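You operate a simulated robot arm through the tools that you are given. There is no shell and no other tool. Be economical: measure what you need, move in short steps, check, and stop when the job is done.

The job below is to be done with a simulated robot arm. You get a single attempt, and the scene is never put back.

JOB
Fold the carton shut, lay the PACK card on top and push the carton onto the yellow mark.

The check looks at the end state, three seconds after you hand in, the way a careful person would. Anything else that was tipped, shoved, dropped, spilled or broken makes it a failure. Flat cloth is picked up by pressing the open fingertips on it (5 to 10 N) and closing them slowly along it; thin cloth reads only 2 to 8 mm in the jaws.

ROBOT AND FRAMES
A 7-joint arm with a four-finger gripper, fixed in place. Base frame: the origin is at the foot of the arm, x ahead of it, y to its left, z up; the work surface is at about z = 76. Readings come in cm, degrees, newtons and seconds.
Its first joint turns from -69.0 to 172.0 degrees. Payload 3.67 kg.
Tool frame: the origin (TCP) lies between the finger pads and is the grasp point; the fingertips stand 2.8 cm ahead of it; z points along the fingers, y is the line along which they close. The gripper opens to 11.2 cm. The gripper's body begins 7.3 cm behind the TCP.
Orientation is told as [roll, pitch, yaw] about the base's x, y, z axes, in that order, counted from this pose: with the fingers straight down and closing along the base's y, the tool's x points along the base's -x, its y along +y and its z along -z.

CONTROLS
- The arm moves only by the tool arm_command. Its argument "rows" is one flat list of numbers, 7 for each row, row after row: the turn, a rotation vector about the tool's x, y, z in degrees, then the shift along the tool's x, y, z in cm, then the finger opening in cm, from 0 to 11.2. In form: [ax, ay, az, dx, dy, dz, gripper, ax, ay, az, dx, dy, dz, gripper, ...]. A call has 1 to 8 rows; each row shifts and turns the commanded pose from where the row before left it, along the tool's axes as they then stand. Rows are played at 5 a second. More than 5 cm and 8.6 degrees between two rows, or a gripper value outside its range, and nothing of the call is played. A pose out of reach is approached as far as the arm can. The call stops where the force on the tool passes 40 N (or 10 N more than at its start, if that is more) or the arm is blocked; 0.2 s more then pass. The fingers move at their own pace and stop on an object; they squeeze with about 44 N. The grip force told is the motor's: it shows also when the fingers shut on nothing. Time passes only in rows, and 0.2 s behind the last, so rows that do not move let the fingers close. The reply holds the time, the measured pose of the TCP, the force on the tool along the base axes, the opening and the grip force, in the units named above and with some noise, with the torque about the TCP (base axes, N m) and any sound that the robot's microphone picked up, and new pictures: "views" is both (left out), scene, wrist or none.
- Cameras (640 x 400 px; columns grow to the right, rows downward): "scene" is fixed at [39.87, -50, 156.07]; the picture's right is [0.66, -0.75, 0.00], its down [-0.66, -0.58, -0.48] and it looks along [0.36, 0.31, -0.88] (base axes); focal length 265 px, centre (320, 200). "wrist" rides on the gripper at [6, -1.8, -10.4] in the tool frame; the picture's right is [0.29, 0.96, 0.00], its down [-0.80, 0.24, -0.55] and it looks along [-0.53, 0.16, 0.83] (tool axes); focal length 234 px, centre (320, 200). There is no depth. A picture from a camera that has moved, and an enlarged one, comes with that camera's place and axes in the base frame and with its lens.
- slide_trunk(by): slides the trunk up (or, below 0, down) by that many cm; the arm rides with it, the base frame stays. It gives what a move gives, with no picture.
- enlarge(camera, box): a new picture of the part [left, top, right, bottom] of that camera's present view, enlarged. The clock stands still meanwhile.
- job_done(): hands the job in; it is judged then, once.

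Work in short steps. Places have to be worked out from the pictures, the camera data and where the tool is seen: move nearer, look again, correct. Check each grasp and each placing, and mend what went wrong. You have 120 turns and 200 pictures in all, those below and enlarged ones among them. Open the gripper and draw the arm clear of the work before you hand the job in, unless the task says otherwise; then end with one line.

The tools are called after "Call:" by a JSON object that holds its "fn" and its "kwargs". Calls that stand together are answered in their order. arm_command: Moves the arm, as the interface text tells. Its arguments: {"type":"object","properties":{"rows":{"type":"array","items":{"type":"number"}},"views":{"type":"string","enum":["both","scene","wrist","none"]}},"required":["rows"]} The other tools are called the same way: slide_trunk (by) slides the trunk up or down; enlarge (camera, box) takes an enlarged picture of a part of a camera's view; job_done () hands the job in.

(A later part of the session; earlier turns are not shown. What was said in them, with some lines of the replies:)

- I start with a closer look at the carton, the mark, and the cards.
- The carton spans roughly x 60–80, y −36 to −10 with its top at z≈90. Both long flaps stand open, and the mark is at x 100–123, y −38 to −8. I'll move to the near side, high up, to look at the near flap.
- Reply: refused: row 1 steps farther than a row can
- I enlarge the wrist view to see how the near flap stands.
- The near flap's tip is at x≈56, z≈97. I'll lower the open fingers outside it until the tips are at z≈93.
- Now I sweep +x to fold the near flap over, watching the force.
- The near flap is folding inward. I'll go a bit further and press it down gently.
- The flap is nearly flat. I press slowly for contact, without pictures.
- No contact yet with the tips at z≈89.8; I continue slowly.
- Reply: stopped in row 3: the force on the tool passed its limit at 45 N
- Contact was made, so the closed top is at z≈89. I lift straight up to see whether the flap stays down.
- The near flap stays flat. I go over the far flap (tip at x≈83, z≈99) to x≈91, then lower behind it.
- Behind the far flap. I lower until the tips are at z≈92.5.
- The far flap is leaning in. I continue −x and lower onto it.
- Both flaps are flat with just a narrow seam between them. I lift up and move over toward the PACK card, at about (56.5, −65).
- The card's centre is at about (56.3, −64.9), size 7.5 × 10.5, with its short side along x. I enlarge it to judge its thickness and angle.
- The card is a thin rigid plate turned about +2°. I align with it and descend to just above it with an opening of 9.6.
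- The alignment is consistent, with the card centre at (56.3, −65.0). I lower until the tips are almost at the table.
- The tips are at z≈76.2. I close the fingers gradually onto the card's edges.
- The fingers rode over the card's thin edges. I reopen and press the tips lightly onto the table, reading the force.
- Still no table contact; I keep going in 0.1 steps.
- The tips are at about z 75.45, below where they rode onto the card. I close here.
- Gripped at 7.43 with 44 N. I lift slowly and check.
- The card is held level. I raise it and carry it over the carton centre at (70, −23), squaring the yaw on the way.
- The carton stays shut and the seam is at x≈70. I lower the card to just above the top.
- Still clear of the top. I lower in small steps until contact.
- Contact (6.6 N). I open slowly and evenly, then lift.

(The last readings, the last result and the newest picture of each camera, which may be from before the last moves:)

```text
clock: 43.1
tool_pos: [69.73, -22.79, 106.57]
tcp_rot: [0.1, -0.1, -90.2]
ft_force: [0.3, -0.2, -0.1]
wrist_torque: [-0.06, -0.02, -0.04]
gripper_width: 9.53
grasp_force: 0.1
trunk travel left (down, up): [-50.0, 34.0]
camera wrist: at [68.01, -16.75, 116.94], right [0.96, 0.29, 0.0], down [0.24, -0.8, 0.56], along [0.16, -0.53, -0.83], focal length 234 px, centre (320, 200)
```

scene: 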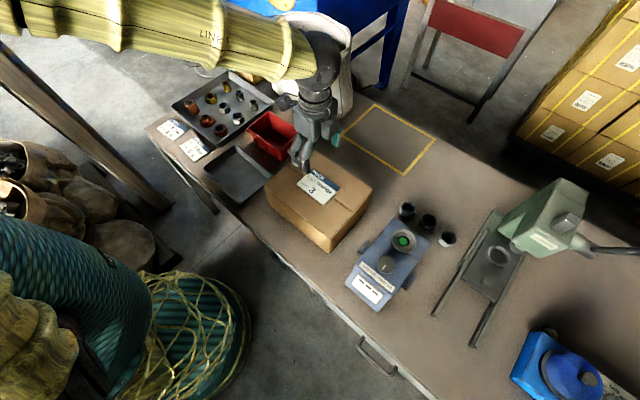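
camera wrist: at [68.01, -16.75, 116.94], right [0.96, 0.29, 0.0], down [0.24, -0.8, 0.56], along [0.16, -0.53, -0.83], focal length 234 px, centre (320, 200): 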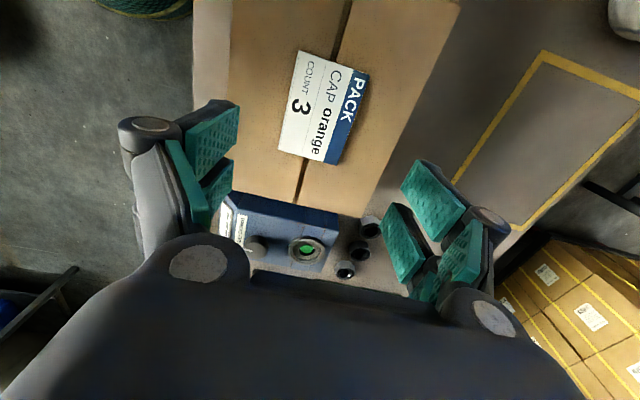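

The card lies across the seam. I measure the carton's pose precisely before pushing.

Call:
{"fn": "enlarge", "kwargs": {"camera": "scene", "box": [250, 90, 450, 260]}}

```text
2.35 times, centred on (350, 175) of scene
camera zoom: at [39.87, -50.0, 156.07], right [0.66, -0.75, 0.0], down [-0.66, -0.58, -0.48], along [0.36, 0.31, -0.88], focal length 623 px, centre (249, 259)
```

zoom: 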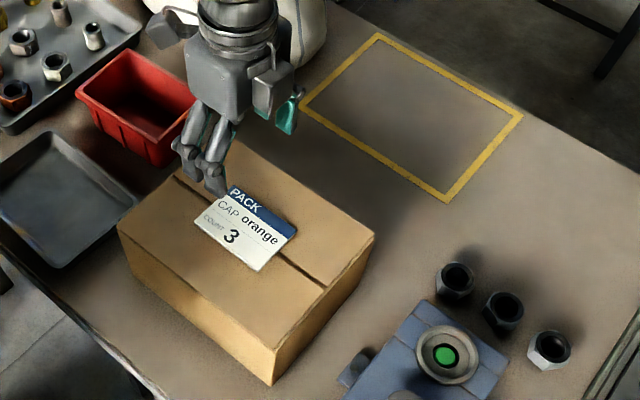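

The carton is at x 60.2–80.2, y −36.2 to −10.8, centre (70.1, −23.5). The mark's centre is about (111.7, −23.35), so it needs a straight +x push of about 41.6. I turn the tool back to yaw 0 and retreat to the near side.

Call:
{"fn": "arm_command", "kwargs": {"rows": [0, 0, -8.5, 0, 0, -1, 9.5, 0, 0, -8.5, 0, 0, 0, 9.5, 0, 0, -8.5, 0, 0, 0, 9.5, 0, 0, -8.5, 0, 0, 0, 9.5, 0, 0, -8.5, 0, 0, 0, 9.5, 0, 0, -8.5, 0, 0, 0, 9.5, 0, 0, -8.5, 0, 0, 0, 9.5, 0, 0, -8.5, 0, 0, 0, 9.5], "views": "none"}}

Call:
{"fn": "arm_command", "kwargs": {"rows": [0, 0, -8.5, 0, 0, 0, 9.5, 0, 0, -8.5, 0, 0, 0, 9.5, 0, 0, -5, 0, 0, 0, 9.5, 0, 0, 0, 4.5, 0, 0, 9.5, 0, 0, 0, 4.5, 0, 0, 9.5, 0, 0, 0, 4.5, 0, 0, 9.5, 0, 0, 0, 4.5, 0, 0, 9.5, 0, 0, 0, 4, 0, 0, 9.5], "views": "none"}}

Call:
{"fn": "arm_command", "kwargs": {"rows": [0, -7, 0, 0, 0, 0, 10.5, 0, -7, 0, 0, 0, 0, 10.5, 0, -7, 0, 0, 0, 0, 10.5, 0, -7, 0, 0, 0, 0, 10.5, 0, -7, 0, 0, 0, 0, 10.5, 0, 0, 0, 0, 0, 0, 10.5]}}

```text
clock: 44.9
tool_pos: [70.05, -23.09, 107.55]
tcp_rot: [0.1, -0.3, -22.1]
ft_force: [0.0, -0.1, 0.0]
wrist_torque: [0.01, 0.02, -0.01]
gripper_width: 9.54
grasp_force: 0.1
trunk travel left (down, up): [-50.0, 34.0]
```

```text
clock: 46.7
tool_pos: [47.78, -23.25, 107.58]
tcp_rot: [-1.1, -0.3, 0.1]
ft_force: [-0.6, -1.7, 1.8]
wrist_torque: [0.17, -0.05, -0.01]
gripper_width: 9.49
grasp_force: 0.1
trunk travel left (down, up): [-50.0, 34.0]
```

```text
clock: 48.1
tool_pos: [50.72, -23.21, 109.44]
tcp_rot: [0.1, -35.2, -0.2]
ft_force: [-0.5, 0.4, -0.6]
wrist_torque: [0.02, -0.04, -0.01]
gripper_width: 10.53
grasp_force: 0.0
out of reach, approached as far as the arm can: row 4, 5
trunk travel left (down, up): [-50.0, 34.0]
camera wrist: at [39.84, -24.93, 114.45], right [-0.24, 0.96, -0.17], down [0.33, 0.24, 0.91], along [0.91, 0.16, -0.38], focal length 234 px, centre (320, 200)
```

scene: 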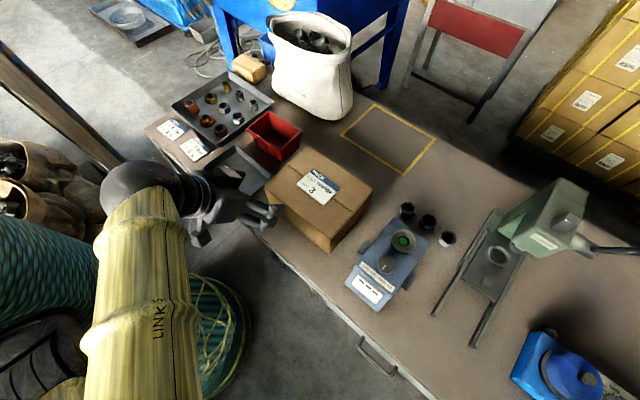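
wrist: 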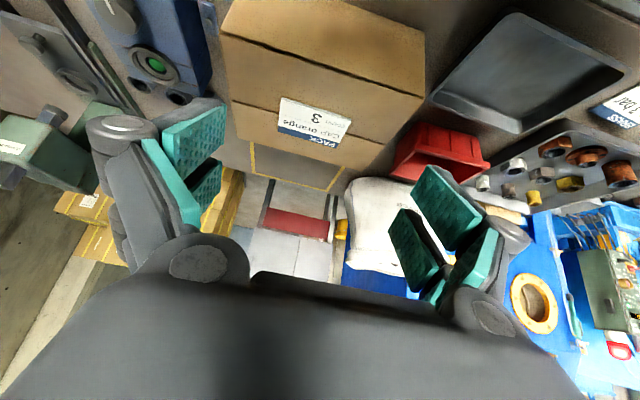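

At this tilt the near limit is around x≈50.7, but I only need TCP x ≈ 54. I move +x by 3 and check the pose.

Call:
{"fn": "arm_command", "kwargs": {"rows": [0, 0, 0, -2.46, 0, 1.72, 10.5, 0, 0, 0, 0, 0, 0, 10.5], "views": "none"}}

```text
clock: 48.7
tool_pos: [53.46, -23.45, 109.35]
tcp_rot: [0.0, -35.2, 0.0]
ft_force: [0.4, 1.1, -0.1]
wrist_torque: [-0.01, -0.07, -0.01]
gripper_width: 10.52
grasp_force: 0.1
trunk travel left (down, up): [-50.0, 34.0]
```

I lower straight down in parts, checking x.

Call:
{"fn": "arm_command", "kwargs": {"rows": [0, 0, 0, 2.58, 0, 3.69, 10.5, 0, 0, 0, 2.58, 0, 3.69, 10.5, 0, 0, 0, 0, 0, 0, 10.5], "views": "none"}}

Call:
{"fn": "arm_command", "kwargs": {"rows": [0, 0, 0, 2.58, 0, 3.69, 10.5, 0, 0, 0, 0, 0, 0, 10.5], "views": "scene"}}

```text
clock: 49.5
tool_pos: [55.15, -23.43, 101.2]
tcp_rot: [0.0, -35.1, 0.0]
ft_force: [-0.1, 0.9, -0.6]
wrist_torque: [-0.01, 0.01, 0.01]
gripper_width: 10.48
grasp_force: 0.2
out of reach, approached as far as the arm can: row 2
trunk travel left (down, up): [-50.0, 34.0]
```

```text
clock: 50.1
tool_pos: [56.57, -23.6, 96.93]
tcp_rot: [0.1, -35.1, 0.0]
ft_force: [0.2, -0.3, 0.0]
wrist_torque: [-0.03, 0.0, 0.02]
gripper_width: 10.51
grasp_force: 0.0
out of reach, approached as far as the arm can: row 1
trunk travel left (down, up): [-50.0, 34.0]
```

scene: 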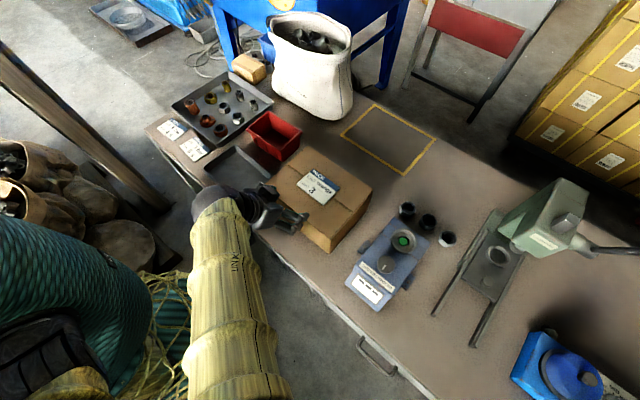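

The near limit grows as I go lower at this tilt. I go up, reduce the tilt to 15°, move back and lower again.

Call:
{"fn": "arm_command", "kwargs": {"rows": [0, 0, 0, -2.58, 0, -3.69, 10.5, 0, 0, 0, -2.58, 0, -3.69, 10.5, 0, 7, 0, 0, 0, 0, 10.5, 0, 7, 0, 0, 0, 0, 10.5, 0, 6, 0, 0, 0, 0, 10.5, 0, 0, 0, 0, 0, 0, 10.5], "views": "none"}}

```text
clock: 51.5
tool_pos: [56.64, -23.07, 105.83]
tcp_rot: [0.0, -15.2, -0.1]
ft_force: [-0.1, 0.1, -0.4]
wrist_torque: [0.01, -0.04, -0.01]
gripper_width: 10.5
grasp_force: 0.1
trunk travel left (down, up): [-50.0, 34.0]
```

Call:
{"fn": "arm_command", "kwargs": {"rows": [0, 0, 0, 2.46, -0.15, -0.66, 10.5, 0, 0, 0, 2.46, -0.1, -0.66, 10.5, 0, 0, 0, 1.17, 0, 4.35, 10.5, 0, 0, 0, 1.17, 0, 4.35, 10.5, 0, 0, 0, 0, 0, 0, 10.5], "views": "none"}}

Call:
{"fn": "arm_command", "kwargs": {"rows": [0, 0, 0, 1.17, 0, 4.35, 10.5, 0, 0, 0, 1.17, 0, 4.35, 10.5, 0, 0, 0, 1.17, 0, 4.35, 10.5, 0, 0, 0, 0, 0, 0, 10.5], "views": "both"}}

```text
clock: 52.7
tool_pos: [51.31, -23.37, 96.87]
tcp_rot: [0.1, -15.3, -0.1]
ft_force: [-0.2, -0.6, -0.9]
wrist_torque: [0.03, 0.0, 0.03]
gripper_width: 10.5
grasp_force: 0.0
trunk travel left (down, up): [-50.0, 34.0]
```

```text
clock: 53.7
tool_pos: [51.8, -23.71, 83.54]
tcp_rot: [0.1, -15.1, -0.1]
ft_force: [-0.1, -0.2, 0.0]
wrist_torque: [0.07, -0.03, 0.04]
gripper_width: 10.49
grasp_force: 0.0
trunk travel left (down, up): [-50.0, 34.0]
camera wrist: at [43.33, -25.45, 92.03], right [-0.28, 0.96, -0.07], down [0.62, 0.24, 0.74], along [0.73, 0.16, -0.66], focal length 234 px, centre (320, 200)
```

scene: 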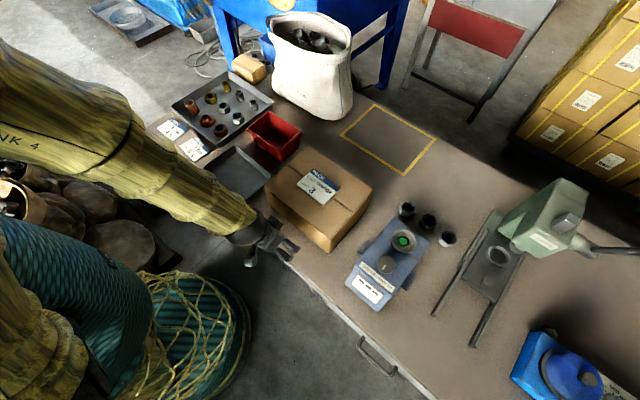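
wrist: 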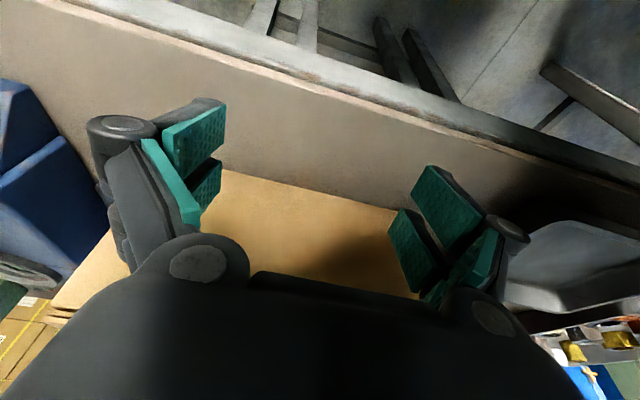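

In position in front of the near face, with contact height at z≈81. I start pushing +x.

Call:
{"fn": "arm_command", "kwargs": {"rows": [0, 0, 0, -1.93, 0.2, 0.52, 10.5, 0, 0, 0, -1.93, 0, 0.52, 10.5, 0, 0, 0, -0.97, 0, 0.26, 10.5, 0, 0, 0, -0.97, 0, 0.26, 10.5, 0, 0, 0, -0.97, 0, 0.26, 10.5, 0, 0, 0, -0.97, 0, 0.26, 10.5, 0, 0, 0, -0.97, 0, 0.26, 10.5, 0, 0, 0, -0.97, 0, 0.26, 10.5]}}

```text
clock: 55.5
tool_pos: [61.79, -23.3, 83.59]
tcp_rot: [0.0, -15.2, -0.1]
ft_force: [-1.8, -0.1, -0.3]
wrist_torque: [0.02, 0.05, -0.05]
gripper_width: 10.5
grasp_force: 0.0
trunk travel left (down, up): [-50.0, 34.0]
camera wrist: at [53.32, -25.03, 92.0], right [-0.28, 0.96, -0.07], down [0.62, 0.24, 0.74], along [0.73, 0.16, -0.66], focal length 234 px, centre (320, 200)
```

scene: 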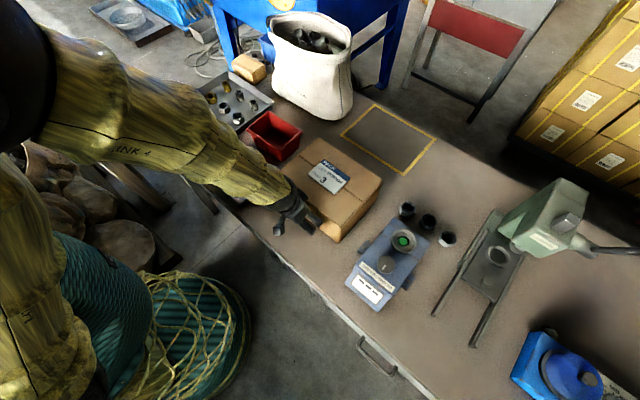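
wrist: 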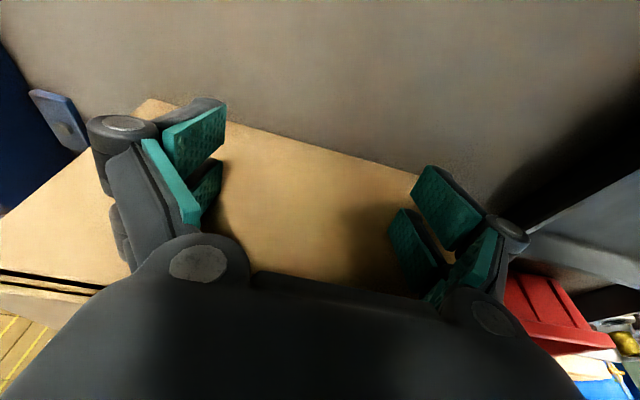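

The carton slides smoothly with the card steady and no obstacle in its path (nuts at y≈−46, bin at y≈−3). I continue.

Call:
{"fn": "arm_command", "kwargs": {"rows": [0, 0, 0, -0.97, 0, 0.26, 10.5, 0, 0, 0, -1.35, 0, 0.36, 10.5, 0, 0, 0, -1.45, 0, 0.39, 10.5, 0, 0, 0, -1.45, 0, 0.39, 10.5, 0, 0, 0, -1.45, 0, 0.39, 10.5, 0, 0, 0, -1.45, 0, 0.39, 10.5, 0, 0, 0, -1.35, 0, 0.36, 10.5, 0, 0, 0, -0.97, 0, 0.26, 10.5], "views": "scene"}}

Call:
{"fn": "arm_command", "kwargs": {"rows": [0, 0, 0, -0.97, 0, 0.26, 10.5, 0, 0, 0, -1.35, 0, 0.36, 10.5, 0, 0, 0, -1.45, 0, 0.39, 10.5, 0, 0, 0, -1.45, 0, 0.39, 10.5, 0, 0, 0, -1.45, 0, 0.39, 10.5, 0, 0, 0, -1.45, 0, 0.39, 10.5, 0, 0, 0, -1.35, 0, 0.36, 10.5, 0, 0, 0, -0.97, 0, 0.26, 10.5], "views": "both"}}

```text
clock: 57.3
tool_pos: [72.69, -23.25, 83.35]
tcp_rot: [-0.1, -15.2, 0.0]
ft_force: [-2.1, -0.6, -1.3]
wrist_torque: [-0.02, 0.03, 0.09]
gripper_width: 10.49
grasp_force: 0.1
trunk travel left (down, up): [-50.0, 34.0]
```

scene: 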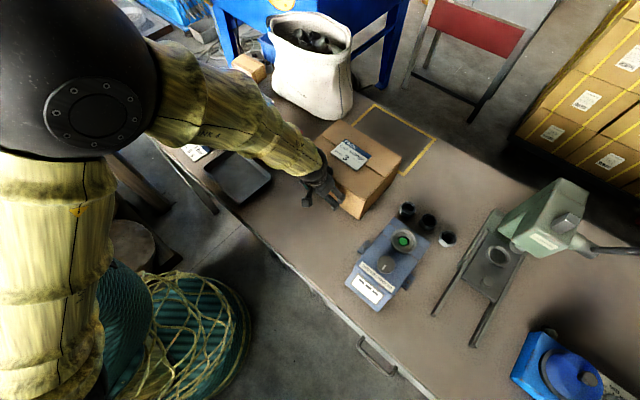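

```text
clock: 59.1
tool_pos: [83.36, -23.18, 83.61]
tcp_rot: [-0.1, -15.2, 0.0]
ft_force: [-0.9, -0.3, -1.0]
wrist_torque: [0.0, 0.05, 0.02]
gripper_width: 10.49
grasp_force: 0.0
trunk travel left (down, up): [-50.0, 34.0]
camera wrist: at [74.86, -24.9, 92.05], right [-0.28, 0.96, -0.08], down [0.62, 0.24, 0.74], along [0.73, 0.16, -0.66], focal length 234 px, centre (320, 200)
```

scene: 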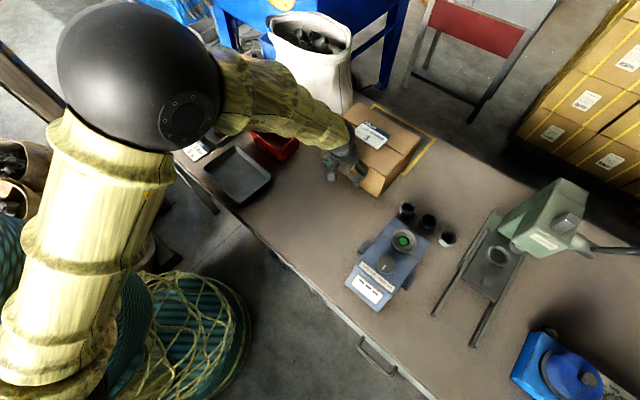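
wrist: 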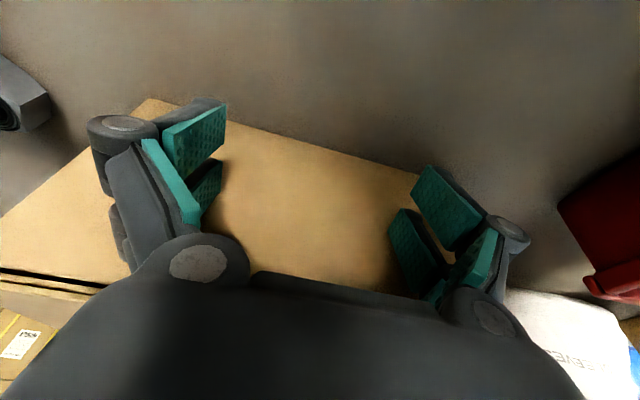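

The near face is at about x=85 and needs about 16.7 more. I back off slightly and tilt to 35° for reach.

Call:
{"fn": "arm_command", "kwargs": {"rows": [0, 0, 0, 1.93, 0, -0.52, 10.5, 0, 0, 0, 1.93, 0, -0.52, 10.5, 0, -7, 0, 0, 0, 0, 10.5, 0, -7, 0, 0, 0, 0, 10.5, 0, -6, 0, 0, 0, 0, 10.5, 0, 0, 0, 0, 0, 0, 10.5], "views": "both"}}

Call:
{"fn": "enlarge", "kwargs": {"camera": "scene", "box": [300, 80, 460, 220]}}

```text
clock: 60.5
tool_pos: [79.28, -23.23, 83.48]
tcp_rot: [0.0, -35.3, -0.1]
ft_force: [0.3, 0.2, -0.2]
wrist_torque: [0.0, -0.01, -0.03]
gripper_width: 10.51
grasp_force: 0.1
trunk travel left (down, up): [-50.0, 34.0]
camera wrist: at [68.49, -24.98, 88.47], right [-0.23, 0.96, -0.17], down [0.33, 0.24, 0.91], along [0.91, 0.16, -0.37], focal length 234 px, centre (320, 200)
```

scene: 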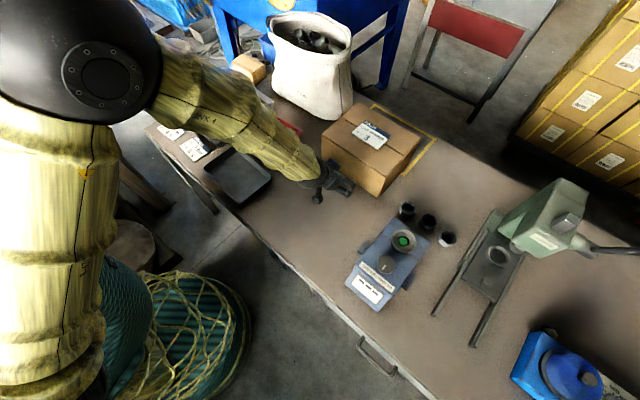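
wrist: 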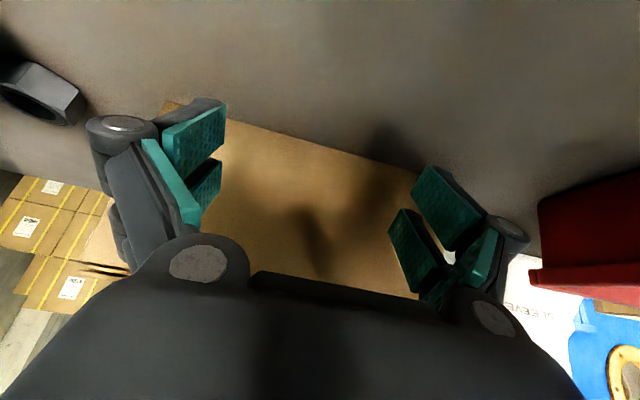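

```text
2.86 times, centred on (380, 150) of scene
camera zoom: at [39.87, -50.0, 156.07], right [0.66, -0.75, 0.0], down [-0.66, -0.58, -0.48], along [0.36, 0.31, -0.88], focal length 757 px, centre (149, 343)
```

zoom: 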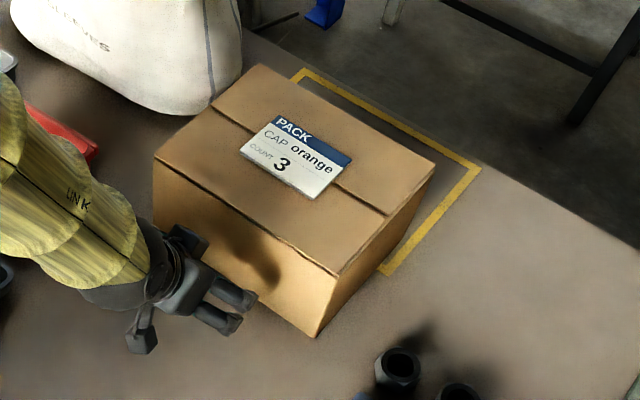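

The carton is at x 86.3–106.5 with no yaw, and needs about 15.3 more. I continue at 35° tilt.

Call:
{"fn": "arm_command", "kwargs": {"rows": [0, 0, 0, -1.64, 0, 1.15, 10.5, 0, 0, 0, -1.23, 0, 0.86, 10.5, 0, 0, 0, -0.82, 0, 0.57, 10.5, 0, 0, 0, -0.82, 0, 0.57, 10.5, 0, 0, 0, -0.98, 0, 0.69, 10.5, 0, 0, 0, -0.98, 0, 0.69, 10.5, 0, 0, 0, -0.98, 0, 0.69, 10.5, 0, 0, 0, -0.82, 0, 0.57, 10.5], "views": "scene"}}

Call:
{"fn": "arm_command", "kwargs": {"rows": [0, 0, 0, -0.82, 0, 0.57, 10.5, 0, 0, 0, -0.98, 0, 0.69, 10.5, 0, 0, 0, -0.98, 0, 0.69, 10.5, 0, 0, 0, -0.98, 0, 0.69, 10.5, 0, 0, 0, -0.82, 0, 0.57, 10.5, 0, 0, 0, -0.5, 0, 0.35, 10.5, 0, 0, 0, 0, 0, 0, 10.5], "views": "scene"}}

Call:
{"fn": "enlarge", "kwargs": {"camera": "scene", "box": [300, 80, 460, 220]}}

```text
clock: 62.3
tool_pos: [89.29, -23.48, 83.69]
tcp_rot: [0.1, -35.3, 0.0]
ft_force: [-1.5, -0.1, -1.5]
wrist_torque: [0.0, 0.03, -0.03]
gripper_width: 10.53
grasp_force: 0.3
trunk travel left (down, up): [-50.0, 34.0]
```

scene: 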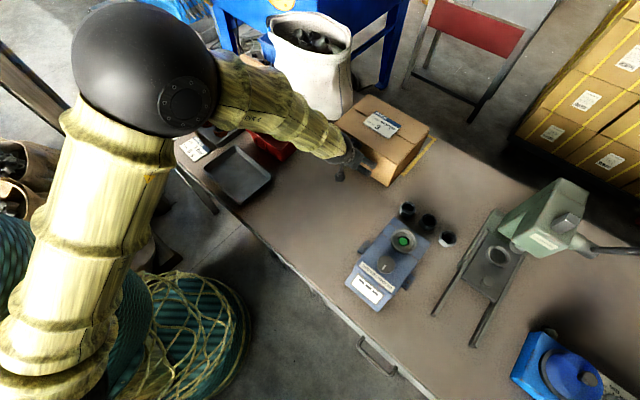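

```text
clock: 63.9
tool_pos: [95.7, -23.35, 83.52]
tcp_rot: [0.0, -35.2, 0.0]
ft_force: [-3.9, 0.6, -0.2]
wrist_torque: [-0.01, -0.01, -0.04]
gripper_width: 10.54
grasp_force: 0.7
trunk travel left (down, up): [-50.0, 34.0]
```

scene: 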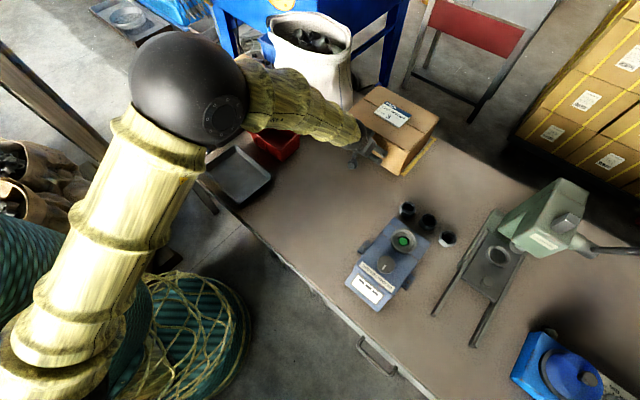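

```text
2.86 times, centred on (380, 150) of scene
camera zoom: at [39.87, -50.0, 156.07], right [0.66, -0.75, 0.0], down [-0.66, -0.58, -0.48], along [0.36, 0.31, -0.88], focal length 757 px, centre (149, 343)
```

zoom: 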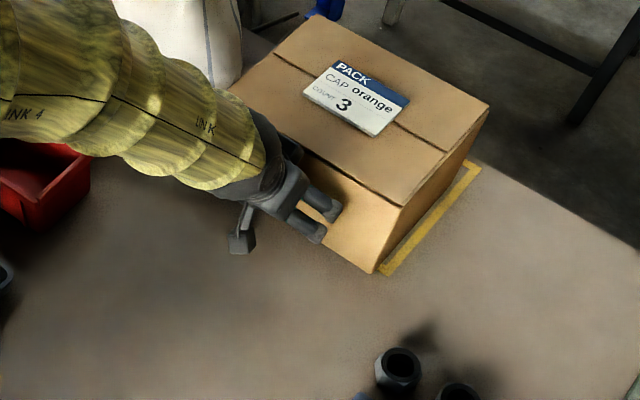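

The near face is at x≈98.9 and the target is ≈101.6. I push 2.5 more, slowly, and recheck.

Call:
{"fn": "arm_command", "kwargs": {"rows": [0, 0, 0, -0.57, 0, 0.4, 10.5, 0, 0, 0, -0.57, 0, 0.4, 10.5, 0, 0, 0, -0.57, 0, 0.4, 10.5, 0, 0, 0, -0.33, 0, 0.23, 10.5, 0, 0, 0, 0, 0, 0, 10.5], "views": "none"}}

Call:
{"fn": "enlarge", "kwargs": {"camera": "scene", "box": [330, 70, 450, 190]}}

```text
clock: 65.1
tool_pos: [98.13, -23.33, 83.51]
tcp_rot: [0.0, -35.2, 0.1]
ft_force: [-4.9, 0.9, -0.5]
wrist_torque: [-0.02, 0.0, 0.02]
gripper_width: 10.56
grasp_force: 0.7
trunk travel left (down, up): [-50.0, 34.0]
```

```text
3.33 times, centred on (390, 130) of scene
camera zoom: at [39.87, -50.0, 156.07], right [0.66, -0.75, 0.0], down [-0.66, -0.58, -0.48], along [0.36, 0.31, -0.88], focal length 883 px, centre (87, 433)
```

zoom: 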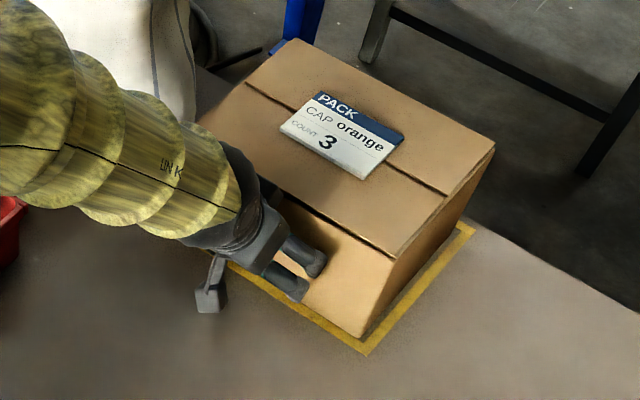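

The carton sits inside the frame with margins of about 1.6 (near), 1.9 (far) and 1.5 (right). I back off straight, then raise and look.

Call:
{"fn": "arm_command", "kwargs": {"rows": [0, 0, 0, 0.82, 0, -0.57, 10.5, 0, 0, 0, 1.64, 0, -1.15, 10.5, 0, 0, 0, 3.28, 0, -2.3, 10.5, 0, 0, 0, 3.69, 0, -2.58, 10.5, 0, 0, 0, 3.69, 0, -2.58, 10.5, 0, 0, 0, 3.69, 0, -2.58, 10.5, 0, 0, 0, -2.58, 0, -3.69, 10.5, 0, 0, 0, -2.58, 0, -3.69, 10.5], "views": "none"}}

Call:
{"fn": "arm_command", "kwargs": {"rows": [0, 0, 0, -2.58, 0, -3.69, 10.5, 0, 0, 0, -2.58, 0, -3.69, 10.5, 0, 0, 0, 3.69, 0, -2.58, 10.5, 0, 0, 0, 0, 0, 0, 10.5]}}

Call:
{"fn": "enlarge", "kwargs": {"camera": "scene", "box": [310, 60, 450, 190]}}

```text
clock: 66.9
tool_pos: [77.27, -23.42, 92.37]
tcp_rot: [-0.1, -35.2, -0.1]
ft_force: [0.0, -0.8, 0.6]
wrist_torque: [-0.01, -0.02, 0.03]
gripper_width: 10.54
grasp_force: 0.2
trunk travel left (down, up): [-50.0, 34.0]
```

```text
clock: 67.9
tool_pos: [73.04, -23.42, 101.45]
tcp_rot: [-0.1, -35.1, 0.0]
ft_force: [0.0, -0.2, -0.2]
wrist_torque: [-0.01, 0.0, -0.01]
gripper_width: 10.51
grasp_force: 0.0
trunk travel left (down, up): [-50.0, 34.0]
camera wrist: at [62.19, -25.17, 106.46], right [-0.24, 0.96, -0.17], down [0.33, 0.24, 0.91], along [0.91, 0.16, -0.38], focal length 234 px, centre (320, 200)
```

scene: 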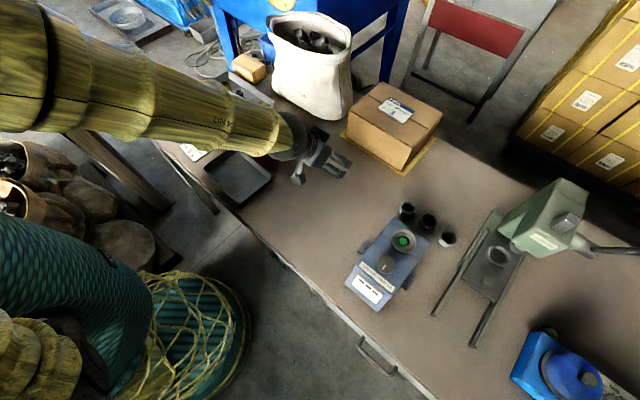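
wrist: 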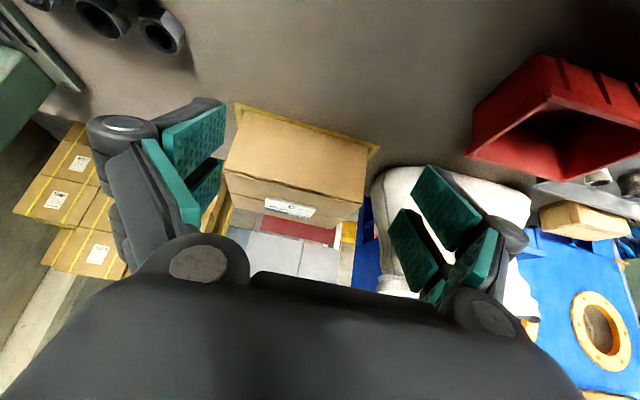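

```text
3.08 times, centred on (380, 125) of scene
camera zoom: at [39.87, -50.0, 156.07], right [0.66, -0.75, 0.0], down [-0.66, -0.58, -0.48], along [0.36, 0.31, -0.88], focal length 815 px, centre (135, 431)
```

zoom: 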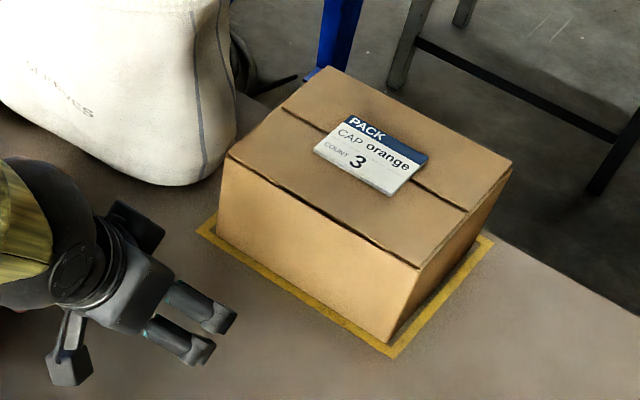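

The carton is shut, has the card lying on top and sits inside the yellow frame on all sides. The gripper is open and clear, so I hand in.

Call:
{"fn": "job_done", "kwargs": {}}

```text
The job is handed in.
```

I folded the carton shut, laid the PACK card across its seam and pushed it onto the yellow mark; nothing else appears to have moved.
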